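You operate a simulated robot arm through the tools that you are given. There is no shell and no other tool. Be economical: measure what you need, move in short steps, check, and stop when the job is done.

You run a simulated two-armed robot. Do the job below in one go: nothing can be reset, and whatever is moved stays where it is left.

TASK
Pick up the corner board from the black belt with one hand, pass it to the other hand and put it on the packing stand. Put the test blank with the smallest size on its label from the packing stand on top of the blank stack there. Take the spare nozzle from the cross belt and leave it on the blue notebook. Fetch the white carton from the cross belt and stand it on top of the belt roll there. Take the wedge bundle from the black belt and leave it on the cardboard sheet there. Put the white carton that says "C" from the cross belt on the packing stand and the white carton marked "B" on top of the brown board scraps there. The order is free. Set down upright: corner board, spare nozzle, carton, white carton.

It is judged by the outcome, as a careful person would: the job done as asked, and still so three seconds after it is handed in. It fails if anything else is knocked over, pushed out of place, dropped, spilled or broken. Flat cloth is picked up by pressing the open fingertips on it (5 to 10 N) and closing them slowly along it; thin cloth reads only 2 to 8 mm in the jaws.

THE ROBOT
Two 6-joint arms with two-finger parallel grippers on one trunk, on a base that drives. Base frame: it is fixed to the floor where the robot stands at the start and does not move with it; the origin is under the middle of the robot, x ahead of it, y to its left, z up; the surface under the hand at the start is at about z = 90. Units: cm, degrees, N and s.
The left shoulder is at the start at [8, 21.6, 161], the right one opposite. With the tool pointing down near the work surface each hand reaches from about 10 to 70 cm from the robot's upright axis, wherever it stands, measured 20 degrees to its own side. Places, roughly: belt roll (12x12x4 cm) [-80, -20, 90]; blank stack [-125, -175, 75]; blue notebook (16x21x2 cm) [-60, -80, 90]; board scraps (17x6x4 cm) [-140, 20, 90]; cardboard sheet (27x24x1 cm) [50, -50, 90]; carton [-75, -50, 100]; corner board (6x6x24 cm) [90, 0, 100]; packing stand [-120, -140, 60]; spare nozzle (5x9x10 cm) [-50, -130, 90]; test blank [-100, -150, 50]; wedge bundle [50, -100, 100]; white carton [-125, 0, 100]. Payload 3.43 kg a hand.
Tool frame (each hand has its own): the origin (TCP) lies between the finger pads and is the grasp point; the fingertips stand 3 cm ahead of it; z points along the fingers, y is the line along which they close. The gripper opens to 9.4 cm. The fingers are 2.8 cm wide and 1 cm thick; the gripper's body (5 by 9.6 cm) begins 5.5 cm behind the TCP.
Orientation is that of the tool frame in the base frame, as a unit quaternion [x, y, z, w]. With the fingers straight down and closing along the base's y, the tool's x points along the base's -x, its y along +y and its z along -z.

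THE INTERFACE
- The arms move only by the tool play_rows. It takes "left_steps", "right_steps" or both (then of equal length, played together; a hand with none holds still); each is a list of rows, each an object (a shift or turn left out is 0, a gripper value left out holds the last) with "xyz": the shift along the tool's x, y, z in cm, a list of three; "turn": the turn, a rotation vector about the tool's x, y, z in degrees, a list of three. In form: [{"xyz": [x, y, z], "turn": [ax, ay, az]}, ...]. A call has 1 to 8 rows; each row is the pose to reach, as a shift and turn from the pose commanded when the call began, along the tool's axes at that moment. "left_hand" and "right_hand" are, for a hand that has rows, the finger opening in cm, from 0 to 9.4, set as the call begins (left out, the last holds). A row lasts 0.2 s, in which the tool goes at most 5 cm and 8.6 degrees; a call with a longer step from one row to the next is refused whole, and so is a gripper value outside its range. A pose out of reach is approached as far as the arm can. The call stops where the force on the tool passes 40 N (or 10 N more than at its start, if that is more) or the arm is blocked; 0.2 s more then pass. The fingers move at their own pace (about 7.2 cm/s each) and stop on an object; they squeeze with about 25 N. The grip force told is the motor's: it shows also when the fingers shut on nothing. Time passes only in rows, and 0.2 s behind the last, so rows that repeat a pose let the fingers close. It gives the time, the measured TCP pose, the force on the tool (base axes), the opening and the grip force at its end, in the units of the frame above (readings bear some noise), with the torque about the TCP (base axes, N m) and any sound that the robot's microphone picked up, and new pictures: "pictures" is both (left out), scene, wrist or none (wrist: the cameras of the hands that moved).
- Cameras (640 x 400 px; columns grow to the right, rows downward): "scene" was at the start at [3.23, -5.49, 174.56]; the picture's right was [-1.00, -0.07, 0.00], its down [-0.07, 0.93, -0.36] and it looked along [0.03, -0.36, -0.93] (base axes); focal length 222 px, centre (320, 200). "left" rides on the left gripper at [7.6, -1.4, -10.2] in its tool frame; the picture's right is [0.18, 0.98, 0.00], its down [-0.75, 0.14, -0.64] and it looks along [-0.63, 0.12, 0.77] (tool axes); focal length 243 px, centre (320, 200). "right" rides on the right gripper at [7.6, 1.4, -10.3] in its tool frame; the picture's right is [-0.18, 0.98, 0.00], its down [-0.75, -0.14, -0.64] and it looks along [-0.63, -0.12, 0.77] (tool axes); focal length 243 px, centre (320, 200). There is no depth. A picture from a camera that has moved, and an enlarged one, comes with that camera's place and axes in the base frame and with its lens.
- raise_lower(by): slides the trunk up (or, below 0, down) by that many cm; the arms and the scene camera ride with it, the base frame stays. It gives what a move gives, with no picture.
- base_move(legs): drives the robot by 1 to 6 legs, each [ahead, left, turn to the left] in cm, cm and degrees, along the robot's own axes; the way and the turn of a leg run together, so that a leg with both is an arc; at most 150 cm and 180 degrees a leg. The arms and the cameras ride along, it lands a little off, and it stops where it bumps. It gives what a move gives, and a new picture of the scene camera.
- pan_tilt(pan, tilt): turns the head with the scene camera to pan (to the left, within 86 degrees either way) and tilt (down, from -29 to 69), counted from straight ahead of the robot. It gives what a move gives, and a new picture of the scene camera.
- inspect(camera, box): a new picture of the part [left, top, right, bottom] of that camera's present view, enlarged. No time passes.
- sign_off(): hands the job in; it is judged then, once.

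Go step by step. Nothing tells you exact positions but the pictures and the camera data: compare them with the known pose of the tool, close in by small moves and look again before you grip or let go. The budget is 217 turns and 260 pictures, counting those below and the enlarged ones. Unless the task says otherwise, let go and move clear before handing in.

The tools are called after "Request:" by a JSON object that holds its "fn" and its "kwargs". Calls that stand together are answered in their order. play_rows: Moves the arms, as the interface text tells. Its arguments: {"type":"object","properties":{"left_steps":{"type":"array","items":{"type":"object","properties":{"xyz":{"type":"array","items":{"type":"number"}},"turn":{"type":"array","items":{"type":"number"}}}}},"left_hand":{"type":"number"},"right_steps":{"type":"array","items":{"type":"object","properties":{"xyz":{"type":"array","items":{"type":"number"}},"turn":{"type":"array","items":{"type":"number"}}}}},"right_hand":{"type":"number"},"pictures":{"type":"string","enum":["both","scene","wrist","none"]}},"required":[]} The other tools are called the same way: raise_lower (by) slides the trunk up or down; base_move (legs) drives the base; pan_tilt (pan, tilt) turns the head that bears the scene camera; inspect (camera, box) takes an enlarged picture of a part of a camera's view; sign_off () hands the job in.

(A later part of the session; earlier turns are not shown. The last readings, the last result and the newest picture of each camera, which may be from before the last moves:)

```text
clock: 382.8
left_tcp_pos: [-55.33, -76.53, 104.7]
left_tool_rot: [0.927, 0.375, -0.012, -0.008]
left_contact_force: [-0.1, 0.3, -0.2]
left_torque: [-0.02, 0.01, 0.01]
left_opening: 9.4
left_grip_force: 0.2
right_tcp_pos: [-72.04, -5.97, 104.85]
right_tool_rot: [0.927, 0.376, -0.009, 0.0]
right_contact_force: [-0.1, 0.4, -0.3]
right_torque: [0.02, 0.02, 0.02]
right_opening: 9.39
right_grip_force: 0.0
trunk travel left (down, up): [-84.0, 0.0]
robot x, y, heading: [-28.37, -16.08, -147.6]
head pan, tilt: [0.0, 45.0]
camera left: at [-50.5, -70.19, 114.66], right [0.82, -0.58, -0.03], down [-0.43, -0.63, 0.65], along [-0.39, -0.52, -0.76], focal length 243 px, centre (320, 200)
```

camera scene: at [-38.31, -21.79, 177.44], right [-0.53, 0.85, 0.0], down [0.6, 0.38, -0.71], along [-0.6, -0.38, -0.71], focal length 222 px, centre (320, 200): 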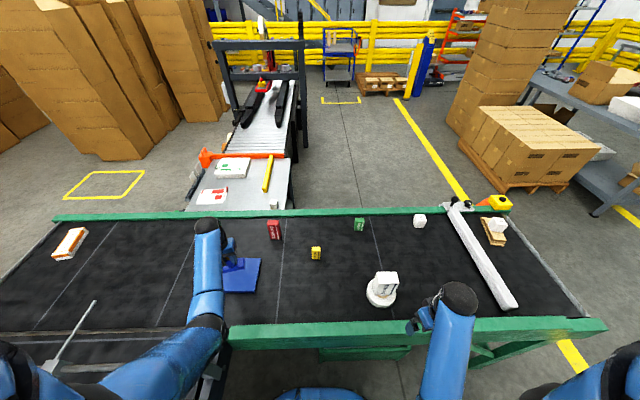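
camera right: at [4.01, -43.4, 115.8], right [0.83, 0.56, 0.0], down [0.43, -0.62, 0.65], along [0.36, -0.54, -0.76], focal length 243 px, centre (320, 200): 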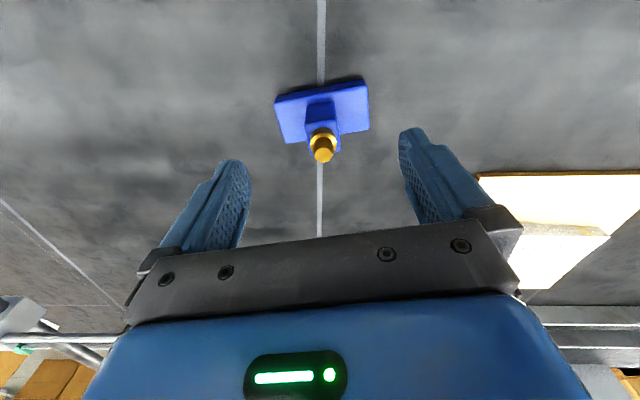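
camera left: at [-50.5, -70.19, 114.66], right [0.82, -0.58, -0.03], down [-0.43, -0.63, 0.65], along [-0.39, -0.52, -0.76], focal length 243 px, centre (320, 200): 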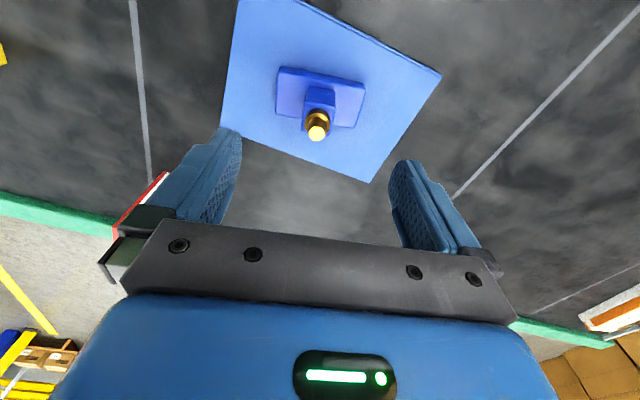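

Nozzle is on the notebook. Last: the corner board. I'll back off from the belt and check whether the right hand can pitch forward for a direct hand-over.

Request:
{"fn": "base_move", "kwargs": {"legs": [[-45, 0, 0]]}}

Request:
{"fn": "play_rows", "kwargs": {"left_steps": [{"turn": [0, 0, 6.5]}, {"turn": [0, 0, 13]}, {"xyz": [0, -4, 0], "turn": [0, 0, 13]}, {"xyz": [0, -8, 0], "turn": [0, 0, 13]}, {"xyz": [0, -12, 0], "turn": [0, 0, 13]}, {"xyz": [0, -16, 0], "turn": [0, 0, 13]}, {"xyz": [0, -19, 0], "turn": [0, 0, 13]}], "right_steps": [{"turn": [0, 0, 6]}, {"turn": [0, 0, 12]}, {"turn": [0, -8, 12]}, {"turn": [0, -16, 12]}, {"turn": [0, -24, 12]}, {"turn": [0, -32, 12]}, {"turn": [0, -40, 12]}], "pictures": "none"}}

```text
clock: 384.8
left_tcp_pos: [-30.58, -60.84, 104.53]
left_tool_rot: [0.929, 0.37, -0.025, -0.003]
left_contact_force: [0.1, -0.6, 0.9]
left_torque: [0.03, 0.0, 0.02]
left_opening: 9.42
left_grip_force: 0.1
right_tcp_pos: [-46.86, 9.77, 104.84]
right_tool_rot: [0.926, 0.378, -0.008, 0.0]
right_contact_force: [-0.5, 0.6, 0.3]
right_torque: [0.01, -0.02, -0.01]
right_opening: 9.42
right_grip_force: 0.0
trunk travel left (down, up): [-84.0, 0.0]
robot x, y, heading: [-3.15, -0.11, -147.5]
head pan, tilt: [0.0, 45.0]
stopped in leg 1: the force on the tool passed its limit at 118 N (the readings are from after the stop); the commanded pose is now the measured one
camera scene: at [-13.19, -5.79, 177.43], right [-0.54, 0.84, 0.0], down [0.6, 0.38, -0.71], along [-0.59, -0.38, -0.71], focal length 222 px, centre (320, 200)
```

scene: 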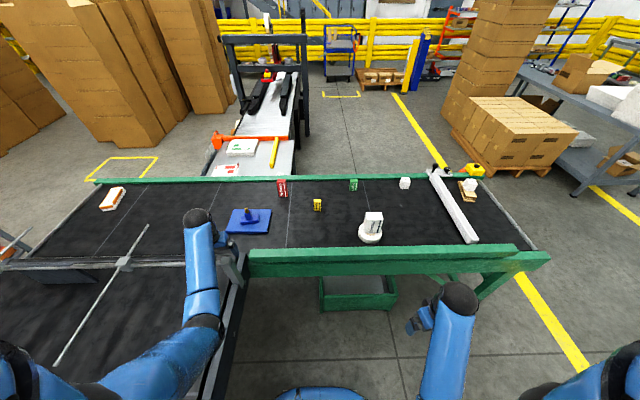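

```text
clock: 386.2
left_tcp_pos: [-40.99, -49.67, 104.96]
left_tool_rot: [0.965, 0.262, -0.026, -0.002]
left_contact_force: [-0.3, 0.4, 0.4]
left_torque: [0.0, -0.03, 0.0]
left_opening: 9.39
left_grip_force: 0.0
right_tcp_pos: [-52.48, 4.26, 109.4]
right_tool_rot: [0.869, 0.37, -0.314, 0.103]
right_contact_force: [0.0, 0.5, 0.3]
right_torque: [0.02, -0.01, 0.02]
right_opening: 9.41
right_grip_force: 0.0
trunk travel left (down, up): [-84.0, 0.0]
robot x, y, heading: [-3.42, 0.36, -147.6]
head pan, tilt: [0.0, 45.0]
stopped in row 7 (right hand): the arm was blocked; the commanded pose is now the measured one
```

The left hand brushed the fixture post but nothing moved visibly. I'll move away sideways, face the black belt, and look at the corner board on the left.

Request:
{"fn": "base_move", "kwargs": {"legs": [[0, -32, 0], [0, 0, 90]]}}

Request:
{"fn": "pan_tilt", "kwargs": {"pan": 40, "tilt": 35}}

Request:
{"fn": "inspect", "kwargs": {"camera": "scene", "box": [240, 120, 480, 270]}}

```text
clock: 392.2
left_tcp_pos: [29.16, -10.66, 104.96]
left_tool_rot: [0.498, 0.867, -0.019, 0.017]
left_contact_force: [0.1, -0.2, 0.7]
left_torque: [-0.01, 0.04, 0.01]
left_opening: 9.4
left_grip_force: 0.0
right_tcp_pos: [-25.11, -22.24, 109.65]
right_tool_rot: [0.357, 0.873, -0.155, 0.295]
right_contact_force: [-0.6, 1.4, -0.2]
right_torque: [-0.01, 0.01, 0.02]
right_opening: 9.41
right_grip_force: 0.0
trunk travel left (down, up): [-84.0, 0.0]
robot x, y, heading: [-20.13, 27.19, -57.9]
head pan, tilt: [0.0, 45.0]
camera scene: at [-14.69, 17.81, 177.45], right [-0.85, -0.53, 0.0], down [-0.38, 0.6, -0.71], along [0.38, -0.6, -0.71], focal length 222 px, centre (320, 200)
```

scene: 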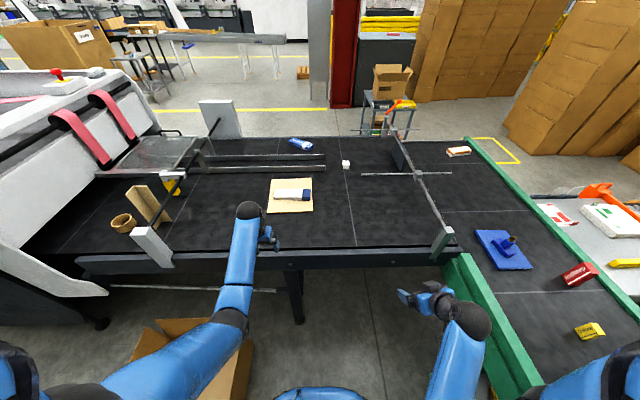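

```text
clock: 393.2
left_tcp_pos: [29.2, -10.74, 104.92]
left_tool_rot: [0.499, 0.866, -0.019, 0.017]
left_contact_force: [0.9, -0.6, -0.2]
left_torque: [0.01, 0.0, 0.0]
left_opening: 9.42
left_grip_force: 0.0
right_tcp_pos: [-25.02, -22.27, 109.62]
right_tool_rot: [0.357, 0.872, -0.156, 0.295]
right_contact_force: [-1.0, -0.8, 0.5]
right_torque: [0.01, 0.0, -0.01]
right_opening: 9.39
right_grip_force: 0.1
trunk travel left (down, up): [-84.0, 0.0]
robot x, y, heading: [-20.31, 27.46, -57.8]
head pan, tilt: [40.0, 35.0]
camera scene: at [-10.59, 22.01, 178.92], right [-0.31, -0.95, 0.0], down [-0.55, 0.18, -0.82], along [0.78, -0.25, -0.57], focal length 222 px, centre (320, 200)
```

scene: 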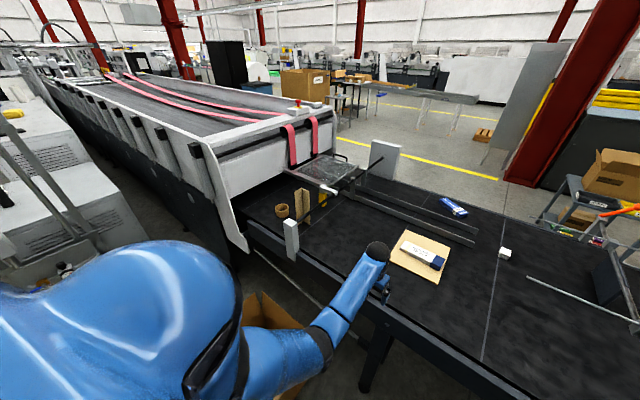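

```text
2.67 times, centred on (360, 195) of scene
camera zoom: at [-10.59, 22.01, 178.92], right [-0.31, -0.95, 0.0], down [-0.55, 0.18, -0.82], along [0.78, -0.25, -0.57], focal length 593 px, centre (213, 213)
```

zoom: 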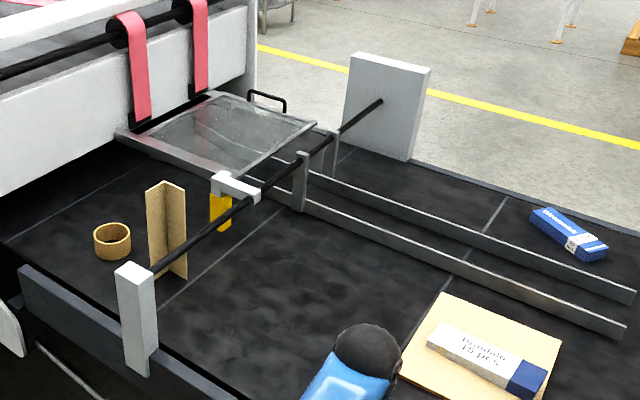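

The board stands behind the bar, L opening toward the robot's right. I'll extend the left hand out to the side in front of the belt, then drive in so the fingers straddle the board's near wall.

Request:
{"fn": "base_move", "kwargs": {"legs": [[0, 16, 0]]}}

Request:
{"fn": "play_rows", "kwargs": {"left_steps": [{"xyz": [2, 4.5, 0]}, {"xyz": [4, 9, 0]}, {"xyz": [6, 13.5, 0]}, {"xyz": [8, 18, -1]}, {"xyz": [10, 22.5, -2]}, {"xyz": [12, 27, -3]}, {"xyz": [14, 31.5, -4]}, {"xyz": [16, 36, -5]}], "pictures": "none"}}

```text
clock: 394.6
left_tcp_pos: [40.46, -3.53, 105.1]
left_tool_rot: [0.5, 0.866, -0.018, 0.019]
left_contact_force: [-0.3, 0.3, 0.0]
left_torque: [-0.01, -0.05, -0.01]
left_opening: 9.38
left_grip_force: 0.1
right_tcp_pos: [-13.66, -15.16, 109.49]
right_tool_rot: [0.357, 0.872, -0.154, 0.297]
right_contact_force: [0.9, 0.6, 0.3]
right_torque: [0.03, 0.02, 0.0]
right_opening: 9.4
right_grip_force: 0.1
trunk travel left (down, up): [-84.0, 0.0]
robot x, y, heading: [-8.78, 34.55, -57.9]
head pan, tilt: [40.0, 35.0]
stopped in leg 1: the robot was blocked; the commanded pose is now the measured one
camera scene: at [0.49, 29.17, 178.97], right [-0.31, -0.95, 0.0], down [-0.54, 0.18, -0.82], along [0.78, -0.25, -0.57], focal length 222 px, centre (320, 200)
```

scene: 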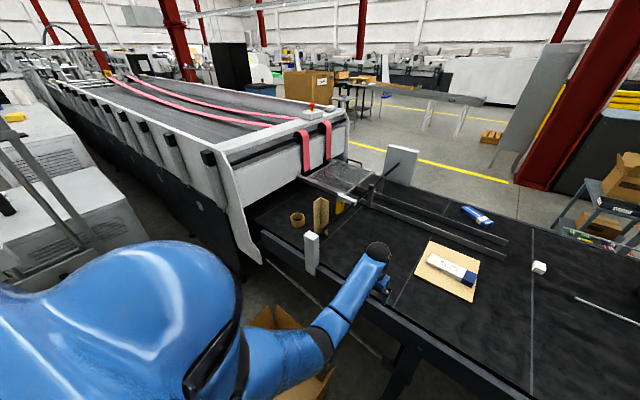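

```text
refused: row 4 steps farther than a row can; nothing moved
```

Blocked near the floor box; step back from it a little and extend the left arm further instead.

Request:
{"fn": "base_move", "kwargs": {"legs": [[0, -4, 0]]}}

Request:
{"fn": "play_rows", "kwargs": {"left_steps": [{"xyz": [1.5, 4.5, 0]}, {"xyz": [3, 9, 0]}, {"xyz": [4.5, 13.5, 0]}, {"xyz": [6, 18, 0]}, {"xyz": [8, 22.4, 0]}, {"xyz": [10, 26.8, 0]}, {"xyz": [12, 31.2, 0]}, {"xyz": [14, 35.6, 0]}], "pictures": "none"}}

Request:
{"fn": "play_rows", "kwargs": {"left_steps": [{"xyz": [0.5, 4, -1.5]}, {"xyz": [1, 8, -3]}, {"xyz": [1.5, 12, -4.5]}, {"xyz": [1.5, 14, -5.5]}], "pictures": "wrist"}}

```text
clock: 395.5
left_tcp_pos: [38.56, -4.7, 104.72]
left_tool_rot: [0.497, 0.867, -0.023, 0.015]
left_contact_force: [1.5, 1.6, -0.2]
left_torque: [-0.02, 0.05, 0.0]
left_opening: 9.4
left_grip_force: 0.1
right_tcp_pos: [-15.54, -16.51, 110.15]
right_tool_rot: [0.354, 0.873, -0.16, 0.294]
right_contact_force: [1.2, -0.2, 0.3]
right_torque: [0.01, 0.07, -0.06]
right_opening: 9.4
right_grip_force: 0.0
trunk travel left (down, up): [-84.0, 0.0]
robot x, y, heading: [-11.69, 32.65, -57.6]
head pan, tilt: [40.0, 35.0]
camera scene: at [-0.64, 28.32, 178.85], right [-0.31, -0.95, 0.01], down [-0.55, 0.17, -0.81], along [0.77, -0.25, -0.58], focal length 222 px, centre (320, 200)
```

scene: 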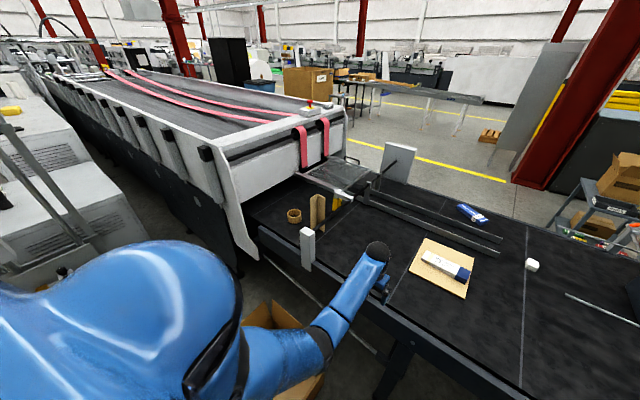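

```text
clock: 397.3
left_tcp_pos: [61.55, 24.6, 103.69]
left_tool_rot: [0.498, 0.867, -0.021, 0.018]
left_contact_force: [-0.6, -0.5, -0.2]
left_torque: [-0.04, 0.0, -0.05]
left_opening: 9.42
left_grip_force: 0.0
right_tcp_pos: [-16.41, -16.87, 109.78]
right_tool_rot: [0.357, 0.872, -0.157, 0.296]
right_contact_force: [0.4, 0.3, 0.0]
right_torque: [-0.01, 0.01, -0.01]
right_opening: 9.37
right_grip_force: 0.0
trunk travel left (down, up): [-84.0, 0.0]
robot x, y, heading: [-12.16, 32.02, -57.6]
head pan, tilt: [40.0, 35.0]
```

```text
clock: 398.3
left_tcp_pos: [72.7, 33.24, 108.87]
left_tool_rot: [0.499, 0.866, -0.02, 0.017]
left_contact_force: [0.4, -0.8, -0.7]
left_torque: [-0.02, 0.0, 0.01]
left_opening: 9.39
left_grip_force: 0.0
right_tcp_pos: [-16.36, -17.03, 109.59]
right_tool_rot: [0.355, 0.873, -0.155, 0.296]
right_contact_force: [0.5, -0.2, -0.1]
right_torque: [0.01, 0.01, -0.01]
right_opening: 9.38
right_grip_force: 0.1
trunk travel left (down, up): [-84.0, 0.0]
robot x, y, heading: [-11.93, 32.81, -57.9]
head pan, tilt: [40.0, 35.0]
camera left: at [67.71, 39.72, 118.64], right [0.76, 0.65, -0.03], down [0.49, -0.55, 0.68], along [0.43, -0.52, -0.74], focal length 243 px, centre (320, 200)
```

left: 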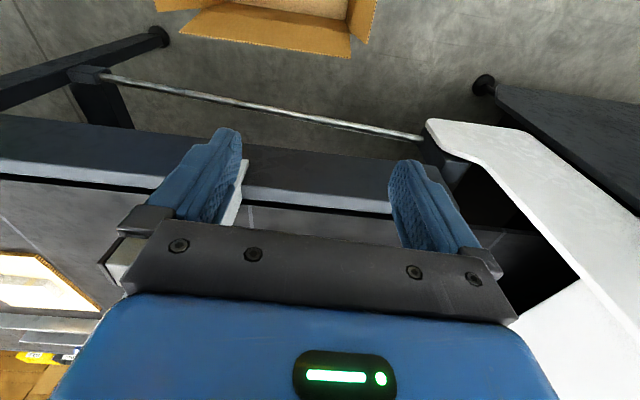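

Hand is in line with the board's wall. Raise slightly and drive in partway to see the board.

Request:
{"fn": "play_rows", "kwargs": {"left_steps": [{"xyz": [0, -0.6, -1.2]}, {"xyz": [0, -1, -2.4]}], "pictures": "none"}}

Request:
{"fn": "base_move", "kwargs": {"legs": [[20, 0, 0]]}}

Request:
{"fn": "play_rows", "kwargs": {"left_steps": [{}], "pictures": "wrist"}}

```text
clock: 398.9
left_tcp_pos: [71.82, 32.93, 111.34]
left_tool_rot: [0.499, 0.866, -0.019, 0.018]
left_contact_force: [0.3, -0.3, -0.7]
left_torque: [-0.01, 0.02, 0.0]
left_opening: 9.41
left_grip_force: 0.0
right_tcp_pos: [-16.52, -16.96, 109.65]
right_tool_rot: [0.356, 0.873, -0.155, 0.295]
right_contact_force: [-0.3, 0.1, -0.3]
right_torque: [-0.01, 0.0, 0.01]
right_opening: 9.42
right_grip_force: 0.0
trunk travel left (down, up): [-84.0, 0.0]
robot x, y, heading: [-12.07, 32.15, -58.0]
head pan, tilt: [40.0, 35.0]
```

```text
clock: 400.5
left_tcp_pos: [82.15, 16.32, 111.55]
left_tool_rot: [0.496, 0.868, -0.02, 0.02]
left_contact_force: [-0.2, 1.0, 0.6]
left_torque: [-0.04, -0.02, -0.02]
left_opening: 9.4
left_grip_force: 0.1
right_tcp_pos: [-5.96, -33.46, 109.81]
right_tool_rot: [0.355, 0.872, -0.156, 0.298]
right_contact_force: [0.4, 0.9, 0.7]
right_torque: [0.0, 0.0, 0.0]
right_opening: 9.4
right_grip_force: 0.1
trunk travel left (down, up): [-84.0, 0.0]
robot x, y, heading: [-1.47, 15.94, -57.9]
head pan, tilt: [40.0, 35.0]
camera scene: at [8.21, 11.11, 178.97], right [-0.3, -0.95, 0.0], down [-0.54, 0.17, -0.82], along [0.78, -0.25, -0.57], focal length 222 px, centre (320, 200)
```

scene: 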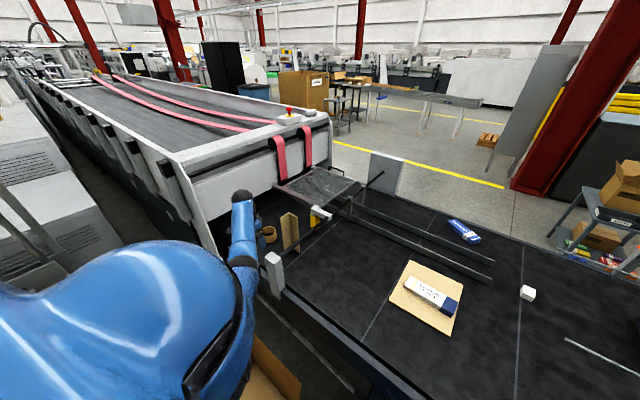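

```text
clock: 400.9
left_tcp_pos: [82.48, 16.0, 111.23]
left_tool_rot: [0.497, 0.867, -0.019, 0.016]
left_contact_force: [-0.6, 0.1, 0.2]
left_torque: [0.06, 0.0, -0.03]
left_opening: 9.4
left_grip_force: 0.0
right_tcp_pos: [-5.69, -33.98, 109.64]
right_tool_rot: [0.355, 0.873, -0.156, 0.296]
right_contact_force: [-0.8, 0.7, 0.8]
right_torque: [0.01, -0.01, 0.0]
right_opening: 9.4
right_grip_force: 0.1
trunk travel left (down, up): [-84.0, 0.0]
robot x, y, heading: [-1.14, 15.69, -57.9]
head pan, tilt: [40.0, 35.0]
camera left: at [77.51, 22.36, 121.0], right [0.76, 0.65, -0.03], down [0.5, -0.55, 0.68], along [0.43, -0.52, -0.74], focal length 243 px, centre (320, 200)
```

left: 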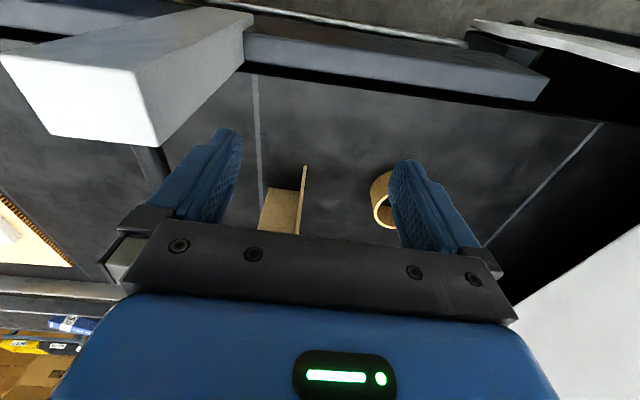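

The wall is centred between the fingers, ~12 cm ahead. Drive in 13.5 cm and check.

Request:
{"fn": "base_move", "kwargs": {"legs": [[13.3, 0, 0]]}}

Request:
{"fn": "play_rows", "kwargs": {"left_steps": [{}], "pictures": "wrist"}}

Request:
{"fn": "inspect", "kwargs": {"camera": "scene", "box": [180, 160, 400, 300]}}

```text
clock: 402.2
left_tcp_pos: [89.3, 5.33, 111.48]
left_tool_rot: [0.496, 0.868, -0.02, 0.019]
left_contact_force: [0.2, -1.0, 0.4]
left_torque: [-0.02, 0.02, 0.01]
left_opening: 9.38
left_grip_force: 0.0
right_tcp_pos: [1.14, -44.75, 109.9]
right_tool_rot: [0.354, 0.873, -0.156, 0.297]
right_contact_force: [0.9, 1.0, 0.9]
right_torque: [-0.05, -0.03, -0.01]
right_opening: 9.37
right_grip_force: 0.0
trunk travel left (down, up): [-84.0, 0.0]
robot x, y, heading: [5.88, 4.42, -57.8]
head pan, tilt: [40.0, 35.0]
camera scene: at [15.31, -0.14, 178.97], right [-0.3, -0.95, 0.0], down [-0.54, 0.17, -0.82], along [0.78, -0.25, -0.57], focal length 222 px, centre (320, 200)
```

scene: 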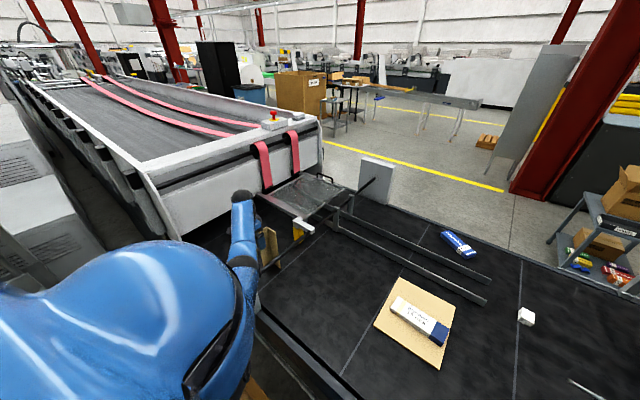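

```text
clock: 402.6
left_tcp_pos: [89.65, 5.03, 111.27]
left_tool_rot: [0.497, 0.867, -0.02, 0.016]
left_contact_force: [0.0, -0.7, -0.9]
left_torque: [-0.02, -0.02, -0.03]
left_opening: 9.39
left_grip_force: 0.1
right_tcp_pos: [1.43, -45.15, 109.71]
right_tool_rot: [0.354, 0.873, -0.156, 0.296]
right_contact_force: [-0.2, -0.6, -0.1]
right_torque: [0.03, 0.04, 0.04]
right_opening: 9.41
right_grip_force: 0.0
trunk travel left (down, up): [-84.0, 0.0]
robot x, y, heading: [5.91, 4.71, -57.7]
head pan, tilt: [40.0, 35.0]
camera left: at [84.49, 11.4, 121.05], right [0.76, 0.66, -0.03], down [0.5, -0.55, 0.68], along [0.43, -0.52, -0.74], focal length 243 px, centre (320, 200)
```

left: 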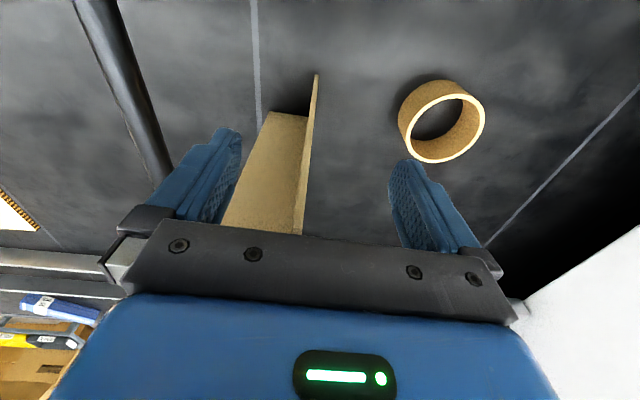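

```text
2.86 times, centred on (290, 230) of scene
camera zoom: at [15.69, -0.69, 178.92], right [-0.3, -0.95, 0.0], down [-0.55, 0.17, -0.82], along [0.78, -0.25, -0.57], focal length 635 px, centre (406, 114)
```

zoom: 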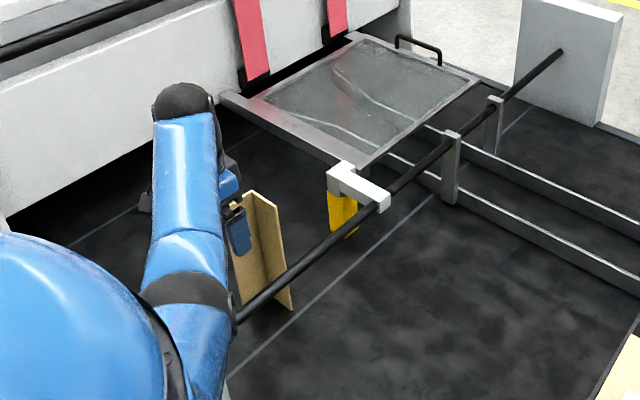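

Fingers straddle the wall. Nudge forward/centre, then close.

Request:
{"fn": "play_rows", "kwargs": {"left_steps": [{"xyz": [-0.6, -0.5, 0]}, {"xyz": [-1.0, -0.9, 0]}], "pictures": "none"}}

Request:
{"fn": "play_rows", "kwargs": {"left_steps": [{}, {}, {}, {}, {}, {}], "left_hand": 0, "pictures": "wrist"}}

```text
clock: 403.2
left_tcp_pos: [89.36, 3.48, 111.22]
left_tool_rot: [0.497, 0.868, -0.019, 0.016]
left_contact_force: [-0.3, -0.4, -0.8]
left_torque: [0.01, -0.02, -0.02]
left_opening: 9.38
left_grip_force: 0.1
right_tcp_pos: [1.39, -45.22, 109.63]
right_tool_rot: [0.354, 0.873, -0.155, 0.296]
right_contact_force: [0.6, 1.0, -0.5]
right_torque: [0.03, 0.0, -0.03]
right_opening: 9.4
right_grip_force: 0.1
trunk travel left (down, up): [-84.0, 0.0]
robot x, y, heading: [5.84, 4.25, -57.9]
head pan, tilt: [40.0, 35.0]
```

```text
clock: 404.6
left_tcp_pos: [89.34, 3.71, 111.34]
left_tool_rot: [0.497, 0.867, -0.02, 0.018]
left_contact_force: [-0.5, 0.3, -0.1]
left_torque: [0.07, -0.01, -0.02]
left_opening: 0.87
left_grip_force: 24.6
right_tcp_pos: [1.52, -45.1, 109.66]
right_tool_rot: [0.355, 0.873, -0.157, 0.296]
right_contact_force: [-0.8, 0.3, -0.3]
right_torque: [0.01, -0.01, -0.01]
right_opening: 9.4
right_grip_force: 0.1
trunk travel left (down, up): [-84.0, 0.0]
robot x, y, heading: [5.91, 4.4, -57.7]
head pan, tilt: [40.0, 35.0]
camera left: at [84.2, 10.1, 121.08], right [0.75, 0.66, -0.03], down [0.5, -0.55, 0.68], along [0.43, -0.52, -0.74], focal length 243 px, centre (320, 200)
```

left: 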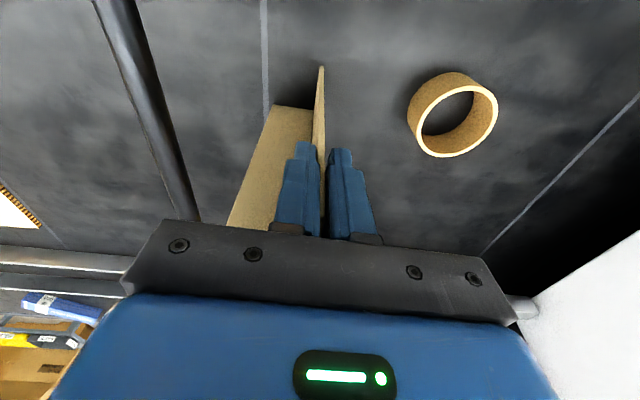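

Gripped. Lift a few cm and check.

Request:
{"fn": "play_rows", "kwargs": {"left_steps": [{"xyz": [0, 0, -1.5]}, {"xyz": [0, 0, -3]}, {"xyz": [0, 0, -4.5]}, {"xyz": [0, 0, -6]}], "pictures": "wrist"}}

```text
clock: 405.6
left_tcp_pos: [89.15, 4.05, 117.41]
left_tool_rot: [0.497, 0.867, -0.02, 0.018]
left_contact_force: [-0.5, 0.1, -1.0]
left_torque: [0.05, 0.0, 0.0]
left_opening: 0.88
left_grip_force: 25.1
right_tcp_pos: [1.42, -44.98, 109.78]
right_tool_rot: [0.354, 0.873, -0.155, 0.296]
right_contact_force: [-0.5, 0.5, 0.1]
right_torque: [0.0, 0.01, 0.0]
right_opening: 9.39
right_grip_force: 0.1
trunk travel left (down, up): [-84.0, 0.0]
robot x, y, heading: [5.91, 4.75, -57.8]
head pan, tilt: [40.0, 35.0]
camera left: at [84.1, 10.45, 127.14], right [0.75, 0.66, -0.03], down [0.5, -0.54, 0.68], along [0.43, -0.52, -0.74], focal length 243 px, centre (320, 200)
```

left: 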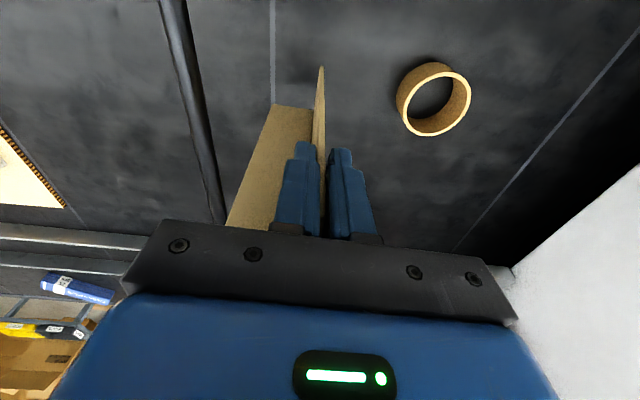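

Lifted cleanly. Back straight out over the belt's near edge, then bring the board in front of me.

Request:
{"fn": "base_move", "kwargs": {"legs": [[-45, 0, 0], [0, -20, 0]]}}

Request:
{"fn": "play_rows", "kwargs": {"left_steps": [{"xyz": [-0.5, -4.5, 0.5]}, {"xyz": [-1, -9, 1]}, {"xyz": [-1.5, -13.5, 1.5]}, {"xyz": [-2, -18, 2]}, {"xyz": [-2.5, -22.5, 2.5]}, {"xyz": [-3, -27, 3]}, {"xyz": [-3.5, -31.5, 3.5]}, {"xyz": [-4, -36, 4]}], "pictures": "none"}}

Request:
{"fn": "pan_tilt", "kwargs": {"pan": 0, "tilt": 45}}

```text
clock: 409.5
left_tcp_pos: [48.77, 31.77, 117.1]
left_tool_rot: [0.497, 0.867, -0.022, 0.016]
left_contact_force: [0.7, 0.9, -0.6]
left_torque: [0.02, 0.01, 0.03]
left_opening: 0.88
left_grip_force: 24.8
right_tcp_pos: [-39.07, -17.42, 109.88]
right_tool_rot: [0.354, 0.874, -0.156, 0.295]
right_contact_force: [0.3, -0.1, -0.8]
right_torque: [0.01, 0.06, -0.02]
right_opening: 9.39
right_grip_force: 0.0
trunk travel left (down, up): [-84.0, 0.0]
robot x, y, heading: [-35.0, 31.81, -57.8]
head pan, tilt: [40.0, 35.0]
camera scene: at [-24.54, 27.15, 178.9], right [-0.3, -0.95, 0.0], down [-0.55, 0.17, -0.82], along [0.78, -0.25, -0.58], focal length 222 px, centre (320, 200)
```

scene: 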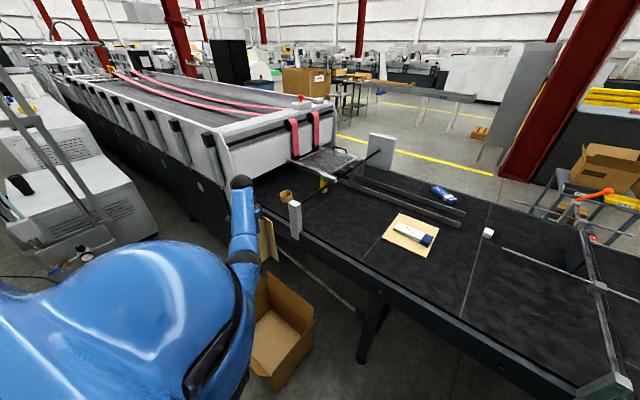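

```text
clock: 411.3
left_tcp_pos: [21.02, 8.21, 107.99]
left_tool_rot: [0.496, 0.868, -0.019, 0.021]
left_contact_force: [-0.4, -0.3, -1.0]
left_torque: [0.05, -0.01, 0.02]
left_opening: 0.87
left_grip_force: 24.6
left hand out of reach, approached as far as the arm can: row 2, 3, 4, 5, 6, 7, 8
right_tcp_pos: [-39.5, -17.74, 109.65]
right_tool_rot: [0.355, 0.873, -0.154, 0.297]
right_contact_force: [-0.5, 0.0, -0.1]
right_torque: [0.01, -0.04, -0.01]
right_opening: 9.41
right_grip_force: 0.1
trunk travel left (down, up): [-84.0, 0.0]
robot x, y, heading: [-35.31, 32.01, -57.6]
head pan, tilt: [40.0, 35.0]
```

```text
clock: 412.4
left_tcp_pos: [21.26, 8.26, 107.92]
left_tool_rot: [0.497, 0.867, -0.02, 0.019]
left_contact_force: [-0.3, 0.5, -0.6]
left_torque: [0.01, 0.03, -0.01]
left_opening: 0.85
left_grip_force: 25.0
right_tcp_pos: [-39.35, -17.75, 109.7]
right_tool_rot: [0.355, 0.873, -0.156, 0.297]
right_contact_force: [0.0, -0.3, 0.1]
right_torque: [0.04, -0.02, 0.01]
right_opening: 9.42
right_grip_force: 0.0
trunk travel left (down, up): [-84.0, 0.0]
robot x, y, heading: [-34.93, 31.89, -57.6]
head pan, tilt: [0.0, 45.0]
camera scene: at [-29.09, 22.62, 177.44], right [-0.84, -0.53, 0.0], down [-0.38, 0.6, -0.71], along [0.38, -0.6, -0.71], focal length 222 px, centre (320, 200)
```

scene: 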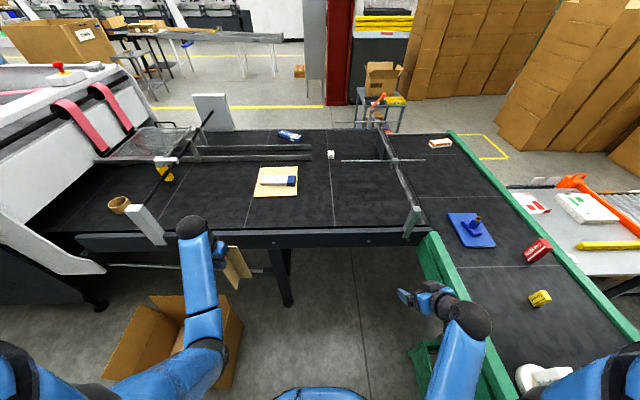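

Bring the board to the centre with the left hand, and pre-position the tilted right hand just on the robot side of it.

Request:
{"fn": "play_rows", "kwargs": {"left_steps": [{"xyz": [0, -4.5, 0]}, {"xyz": [0, -9, 0]}, {"xyz": [0, -13.5, 0]}, {"xyz": [0, -18, 0]}, {"xyz": [0, -22.5, 0]}, {"xyz": [0, -27, 0]}, {"xyz": [0, -30, 0]}], "pictures": "none"}}

Request:
{"fn": "play_rows", "kwargs": {"right_steps": [{"xyz": [0.2, 2, 3.8]}, {"xyz": [0.3, 5, 7], "turn": [4, 0.4, 5]}, {"xyz": [0.4, 9, 9], "turn": [8.8, 0.9, 10.9]}, {"xyz": [0.5, 13, 11], "turn": [8.8, 0.9, 10.9]}, {"xyz": [0.6, 17, 12.5], "turn": [8.8, 0.9, 10.9]}, {"xyz": [0.8, 21.4, 13.5], "turn": [8.8, 0.9, 10.9]}, {"xyz": [1, 26, 14], "turn": [8.8, 0.9, 10.9]}, {"xyz": [1.1, 29, 14.3], "turn": [8.8, 0.9, 10.9]}], "pictures": "both"}}

```text
clock: 414.0
left_tcp_pos: [-4.96, -7.04, 108.37]
left_tool_rot: [0.496, 0.868, -0.02, 0.018]
left_contact_force: [0.1, 0.1, -0.9]
left_torque: [0.07, -0.01, 0.01]
left_opening: 0.87
left_grip_force: 24.9
left hand out of reach, approached as far as the arm can: row 1, 2, 3, 4, 5
right_tcp_pos: [-39.36, -17.66, 109.68]
right_tool_rot: [0.356, 0.872, -0.156, 0.296]
right_contact_force: [0.7, 0.6, 0.4]
right_torque: [0.04, 0.0, 0.01]
right_opening: 9.38
right_grip_force: 0.2
trunk travel left (down, up): [-84.0, 0.0]
robot x, y, heading: [-34.96, 31.85, -57.8]
head pan, tilt: [0.0, 45.0]
```

```text
clock: 415.8
left_tcp_pos: [-4.81, -6.9, 108.34]
left_tool_rot: [0.497, 0.868, -0.021, 0.018]
left_contact_force: [0.8, -0.6, -0.7]
left_torque: [0.02, 0.05, 0.02]
left_opening: 0.85
left_grip_force: 25.2
right_tcp_pos: [-13.41, -3.64, 96.1]
right_tool_rot: [0.459, 0.823, -0.191, 0.275]
right_contact_force: [-0.3, 0.1, -0.6]
right_torque: [-0.02, -0.01, -0.03]
right_opening: 9.42
right_grip_force: 0.1
trunk travel left (down, up): [-84.0, 0.0]
robot x, y, heading: [-35.03, 31.66, -57.9]
head pan, tilt: [0.0, 45.0]
camera scene: at [-29.04, 22.61, 177.44], right [-0.85, -0.53, 0.0], down [-0.38, 0.6, -0.71], along [0.38, -0.6, -0.71], focal length 222 px, centre (320, 200)
camera right: at [-18.34, 7.74, 99.3], right [0.92, 0.38, 0.05], down [0.02, -0.2, 0.98], along [0.38, -0.9, -0.19], focal length 243 px, centre (320, 200)
```

scene: 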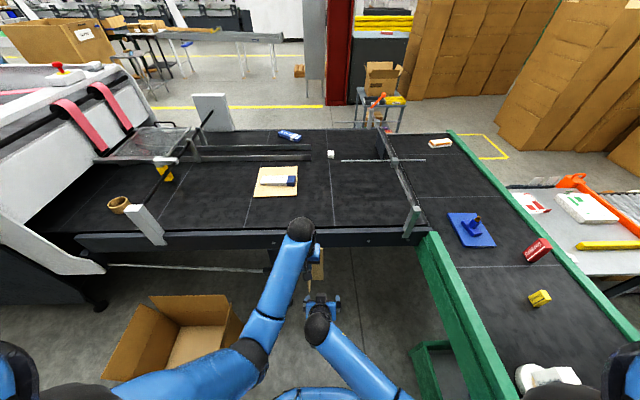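
right: 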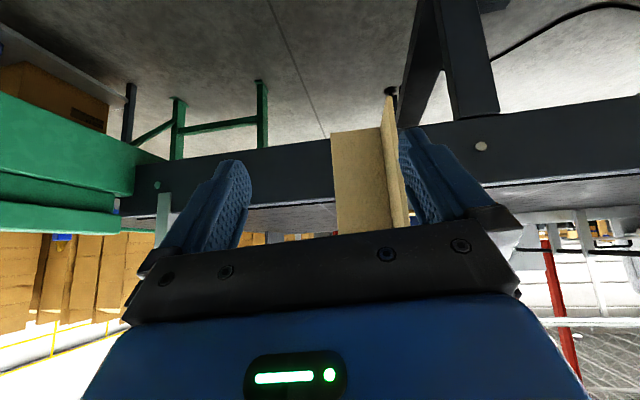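

The wall is about 5 cm ahead and 5.7 cm to the left of the right hand's centre. Align, then advance so the fingers straddle it below the left grip.

Request:
{"fn": "play_rows", "kwargs": {"right_steps": [{"xyz": [0, 3, 0]}, {"xyz": [0, 5.7, 0]}, {"xyz": [-2, 5.7, 1.6]}, {"xyz": [-4, 5.7, 3.2]}, {"xyz": [-5.2, 5.7, 4.2]}], "pictures": "both"}}

```text
clock: 417.0
left_tcp_pos: [-4.88, -6.96, 108.38]
left_tool_rot: [0.497, 0.867, -0.021, 0.018]
left_contact_force: [-0.2, 0.2, -0.8]
left_torque: [0.06, 0.03, -0.01]
left_opening: 0.89
left_grip_force: 24.6
right_tcp_pos: [-5.11, -6.56, 95.63]
right_tool_rot: [0.459, 0.823, -0.191, 0.274]
right_contact_force: [-0.3, -0.1, -0.2]
right_torque: [0.0, 0.03, 0.02]
right_opening: 9.39
right_grip_force: 0.0
trunk travel left (down, up): [-84.0, 0.0]
robot x, y, heading: [-35.06, 31.97, -57.8]
head pan, tilt: [0.0, 45.0]
camera scene: at [-29.05, 22.58, 177.44], right [-0.85, -0.53, 0.0], down [-0.38, 0.6, -0.71], along [0.38, -0.6, -0.71], focal length 222 px, centre (320, 200)
camera right: at [-10.03, 4.82, 98.94], right [0.92, 0.38, 0.05], down [0.02, -0.2, 0.98], along [0.38, -0.9, -0.19], focal length 243 px, centre (320, 200)
```

scene: 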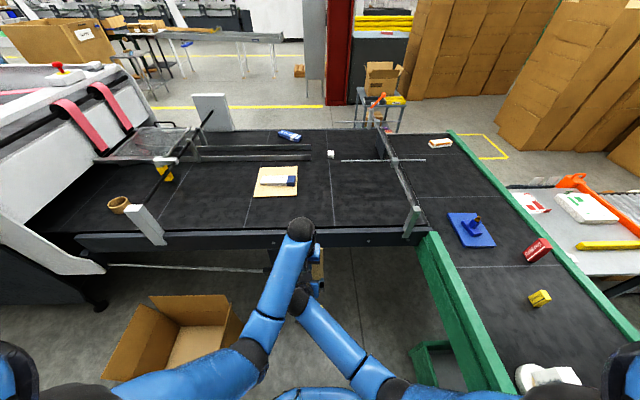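
right: 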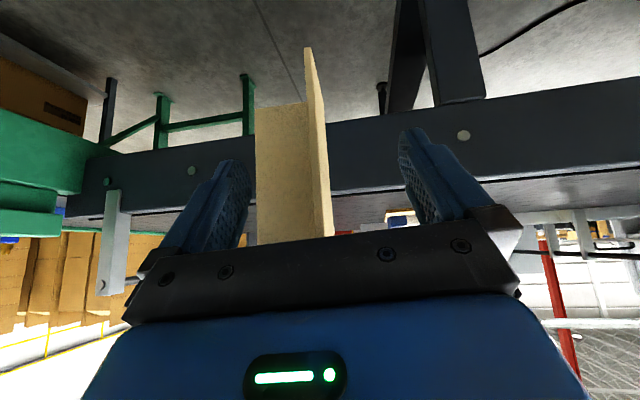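

Wall A sits between the right fingers. Close the right hand.

Request:
{"fn": "play_rows", "kwargs": {"right_steps": [{}, {}, {}, {}, {}, {}], "right_hand": 0, "pictures": "wrist"}}

```text
clock: 418.4
left_tcp_pos: [-4.89, -6.9, 108.33]
left_tool_rot: [0.497, 0.867, -0.019, 0.018]
left_contact_force: [4.2, 0.0, -2.4]
left_torque: [0.08, -0.16, 0.02]
left_opening: 0.87
left_grip_force: 25.2
right_tcp_pos: [-5.15, -6.58, 95.71]
right_tool_rot: [0.459, 0.823, -0.19, 0.274]
right_contact_force: [-3.3, -0.7, 2.1]
right_torque: [0.08, -0.29, -0.01]
right_opening: 0.86
right_grip_force: 25.2
trunk travel left (down, up): [-84.0, 0.0]
robot x, y, heading: [-35.24, 32.2, -57.8]
head pan, tilt: [0.0, 45.0]
camera right: at [-10.11, 4.85, 98.96], right [0.92, 0.38, 0.05], down [0.02, -0.2, 0.98], along [0.38, -0.9, -0.19], focal length 243 px, centre (320, 200)
```

right: 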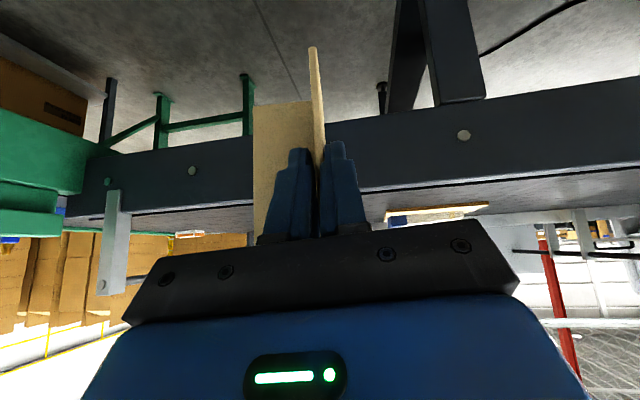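

Both hands hold it. Open the left, then lower the right hand with the board out of the left fingers.

Request:
{"fn": "play_rows", "kwargs": {"left_steps": [{}, {}, {}, {}], "left_hand": 9.4, "pictures": "none"}}

Request:
{"fn": "play_rows", "kwargs": {"right_steps": [{"xyz": [1.9, 0.2, 2.3]}, {"xyz": [3.8, 0.4, 4.7]}, {"xyz": [5.7, 0.6, 7]}, {"xyz": [7, 0.7, 8.6]}], "pictures": "scene"}}

```text
clock: 419.4
left_tcp_pos: [-4.82, -7.04, 108.24]
left_tool_rot: [0.497, 0.867, -0.02, 0.017]
left_contact_force: [-0.3, -0.2, -0.7]
left_torque: [0.03, 0.02, -0.03]
left_opening: 9.4
left_grip_force: 0.1
right_tcp_pos: [-5.21, -6.62, 95.82]
right_tool_rot: [0.459, 0.823, -0.191, 0.274]
right_contact_force: [-0.1, 0.1, -0.3]
right_torque: [0.07, 0.0, -0.01]
right_opening: 0.83
right_grip_force: 25.1
trunk travel left (down, up): [-84.0, 0.0]
robot x, y, heading: [-34.6, 32.23, -57.8]
head pan, tilt: [0.0, 45.0]
```

```text
clock: 420.4
left_tcp_pos: [-4.92, -6.84, 108.29]
left_tool_rot: [0.497, 0.868, -0.02, 0.018]
left_contact_force: [-0.4, 0.4, 0.1]
left_torque: [0.01, -0.01, 0.0]
left_opening: 9.4
left_grip_force: 0.1
right_tcp_pos: [-5.23, -6.49, 84.6]
right_tool_rot: [0.459, 0.823, -0.19, 0.274]
right_contact_force: [1.0, 0.2, 0.6]
right_torque: [0.04, -0.02, 0.0]
right_opening: 0.89
right_grip_force: 24.9
trunk travel left (down, up): [-84.0, 0.0]
robot x, y, heading: [-35.05, 31.94, -57.6]
head pan, tilt: [0.0, 45.0]
camera scene: at [-29.11, 22.57, 177.44], right [-0.85, -0.53, 0.0], down [-0.38, 0.6, -0.71], along [0.38, -0.6, -0.71], focal length 222 px, centre (320, 200)
```

scene: 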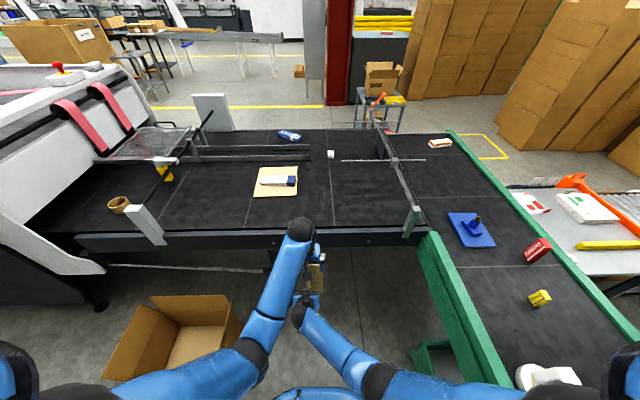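

The board is now held by the right hand alone. Move the left hand aside, raise the board, and start toward the packing stand.

Request:
{"fn": "play_rows", "kwargs": {"left_steps": [{"xyz": [0, 0, 0]}, {"xyz": [0, 4.5, 0]}, {"xyz": [0, 9, 0]}, {"xyz": [0, 13.5, 0]}, {"xyz": [0, 18, 0]}], "right_steps": [{}, {}, {"xyz": [-2, -0.2, -2.5]}, {"xyz": [-4.6, -0.5, -5.7]}, {"xyz": [-6.9, -0.7, -8.5]}], "pictures": "none"}}

Request:
{"fn": "base_move", "kwargs": {"legs": [[-130, 0, 0], [0, -78, 0], [0, -77, 0]]}}

```text
clock: 421.6
left_tcp_pos: [10.84, 1.88, 107.3]
left_tool_rot: [0.497, 0.867, -0.021, 0.018]
left_contact_force: [0.8, -0.4, 0.0]
left_torque: [-0.03, 0.0, -0.01]
left_opening: 9.36
left_grip_force: 0.1
left hand out of reach, approached as far as the arm can: row 2, 3, 4, 5
right_tcp_pos: [-5.46, -6.5, 95.65]
right_tool_rot: [0.459, 0.823, -0.191, 0.274]
right_contact_force: [0.4, 0.0, -1.0]
right_torque: [0.02, 0.01, 0.02]
right_opening: 0.87
right_grip_force: 24.9
trunk travel left (down, up): [-84.0, 0.0]
robot x, y, heading: [-35.39, 31.69, -57.4]
head pan, tilt: [0.0, 45.0]
```

```text
clock: 435.6
left_tcp_pos: [-188.61, 28.39, 107.29]
left_tool_rot: [0.495, 0.869, -0.021, 0.019]
left_contact_force: [-0.3, 1.0, 0.9]
left_torque: [-0.04, 0.01, 0.03]
left_opening: 9.38
left_grip_force: 0.1
right_tcp_pos: [-204.78, 19.93, 95.62]
right_tool_rot: [0.456, 0.825, -0.19, 0.274]
right_contact_force: [0.5, 0.0, 0.1]
right_torque: [0.05, 0.01, -0.01]
right_opening: 0.87
right_grip_force: 25.2
trunk travel left (down, up): [-84.0, 0.0]
robot x, y, heading: [-234.94, 58.24, -57.5]
head pan, tilt: [0.0, 45.0]
camera scene: at [-228.69, 48.92, 177.44], right [-0.84, -0.54, 0.0], down [-0.38, 0.6, -0.71], along [0.38, -0.6, -0.71], focal length 222 px, centre (320, 200)
```

scene: 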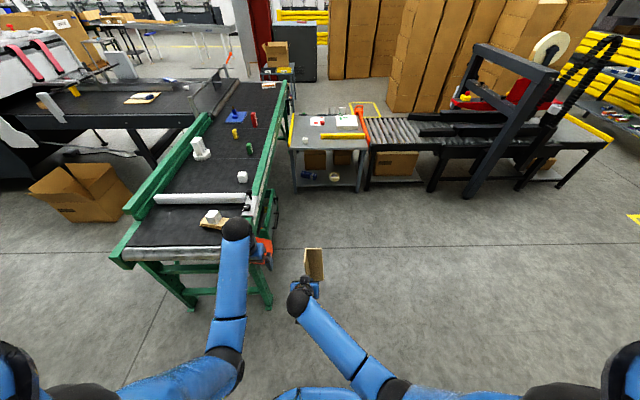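

Request:
{"fn": "base_move", "kwargs": {"legs": [[0, 0, -0.4], [150, 0, 0]]}}

```text
clock: 443.3
left_tcp_pos: [-109.83, -98.17, 107.33]
left_tool_rot: [0.498, 0.867, -0.02, 0.019]
left_contact_force: [-0.4, -0.3, 0.4]
left_torque: [0.04, 0.04, 0.0]
left_opening: 9.38
left_grip_force: 0.1
right_tcp_pos: [-125.95, -106.35, 95.75]
right_tool_rot: [0.46, 0.822, -0.191, 0.276]
right_contact_force: [0.3, -0.5, -0.6]
right_torque: [0.06, 0.04, -0.01]
right_opening: 0.86
right_grip_force: 25.3
trunk travel left (down, up): [-84.0, 0.0]
robot x, y, heading: [-155.48, -67.9, -57.8]
head pan, tilt: [0.0, 45.0]
camera scene: at [-149.82, -77.18, 177.45], right [-0.85, -0.53, 0.0], down [-0.38, 0.6, -0.71], along [0.38, -0.6, -0.71], focal length 222 px, centre (320, 200)
```

scene: 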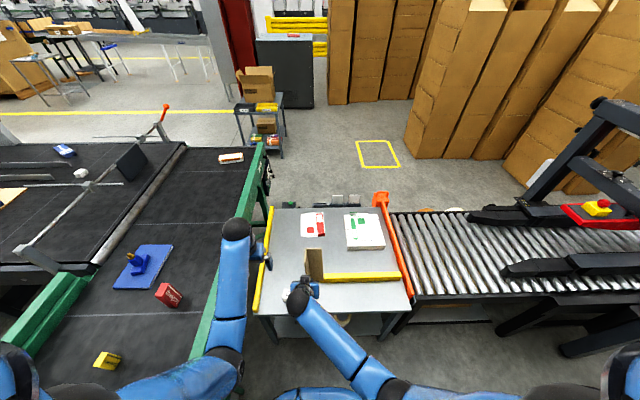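

Advance to the stand and lower the trunk.

Request:
{"fn": "base_move", "kwargs": {"legs": [[18, 4, 0]]}}

Request:
{"fn": "raise_lower", "kwargs": {"by": -18}}

Request:
{"fn": "play_rows", "kwargs": {"right_steps": [{"xyz": [-2.3, 0, 1.9]}, {"xyz": [-4.7, 0, 3.8]}], "pictures": "both"}}

```text
clock: 444.9
left_tcp_pos: [-97.13, -110.92, 107.58]
left_tool_rot: [0.498, 0.867, -0.021, 0.02]
left_contact_force: [-0.2, 0.5, -0.1]
left_torque: [0.01, 0.01, 0.02]
left_opening: 9.38
left_grip_force: 0.0
right_tcp_pos: [-113.22, -119.25, 95.85]
right_tool_rot: [0.459, 0.822, -0.192, 0.276]
right_contact_force: [0.4, -0.7, -0.7]
right_torque: [0.03, -0.01, 0.0]
right_opening: 0.86
right_grip_force: 24.9
trunk travel left (down, up): [-84.0, 0.0]
robot x, y, heading: [-142.41, -81.06, -57.8]
head pan, tilt: [0.0, 45.0]
camera scene: at [-137.21, -89.95, 177.49], right [-0.85, -0.53, 0.0], down [-0.37, 0.6, -0.71], along [0.38, -0.6, -0.7], focal length 222 px, centre (320, 200)
```

scene: 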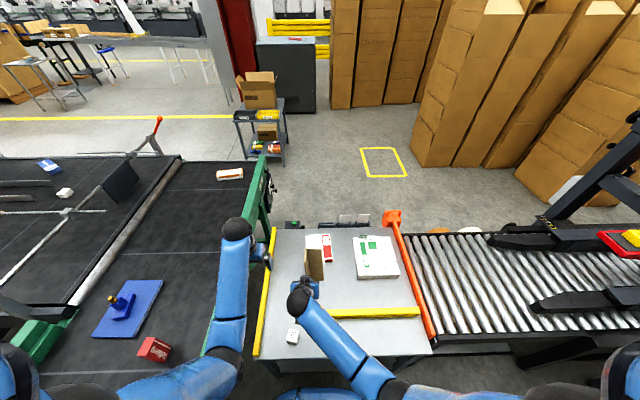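

```text
clock: 446.9
left_tcp_pos: [-96.81, -111.18, 89.4]
left_tool_rot: [0.498, 0.866, -0.02, 0.019]
left_contact_force: [0.2, -0.1, -0.2]
left_torque: [-0.02, -0.02, 0.01]
left_opening: 9.39
left_grip_force: 0.1
right_tcp_pos: [-113.07, -119.46, 77.69]
right_tool_rot: [0.459, 0.823, -0.191, 0.274]
right_contact_force: [0.1, 0.1, -0.8]
right_torque: [0.04, 0.0, 0.01]
right_opening: 0.85
right_grip_force: 25.0
trunk travel left (down, up): [-66.0, 18.0]
robot x, y, heading: [-142.36, -80.91, -57.9]
head pan, tilt: [0.0, 45.0]
```

```text
clock: 447.4
left_tcp_pos: [-96.86, -111.21, 89.3]
left_tool_rot: [0.498, 0.867, -0.02, 0.018]
left_contact_force: [0.9, 0.5, -0.3]
left_torque: [-0.01, 0.02, -0.01]
left_opening: 9.37
left_grip_force: 0.1
right_tcp_pos: [-109.88, -124.87, 77.52]
right_tool_rot: [0.46, 0.823, -0.191, 0.274]
right_contact_force: [-0.1, 0.3, -1.5]
right_torque: [0.04, 0.0, 0.0]
right_opening: 0.84
right_grip_force: 25.2
trunk travel left (down, up): [-66.0, 18.0]
robot x, y, heading: [-142.53, -80.87, -57.6]
head pan, tilt: [0.0, 45.0]
camera scene: at [-136.67, -90.47, 159.43], right [-0.85, -0.53, 0.0], down [-0.38, 0.6, -0.71], along [0.38, -0.6, -0.71], focal length 222 px, centre (320, 200)
camera right: at [-114.81, -113.37, 80.77], right [0.92, 0.38, 0.05], down [0.02, -0.2, 0.98], along [0.38, -0.9, -0.19], focal length 243 px, centre (320, 200)
```

scene: 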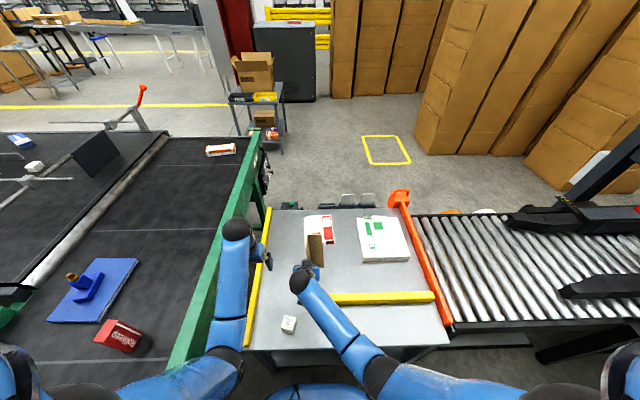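
right: 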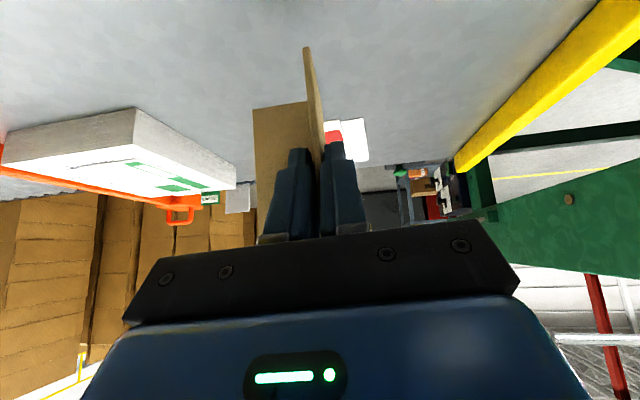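

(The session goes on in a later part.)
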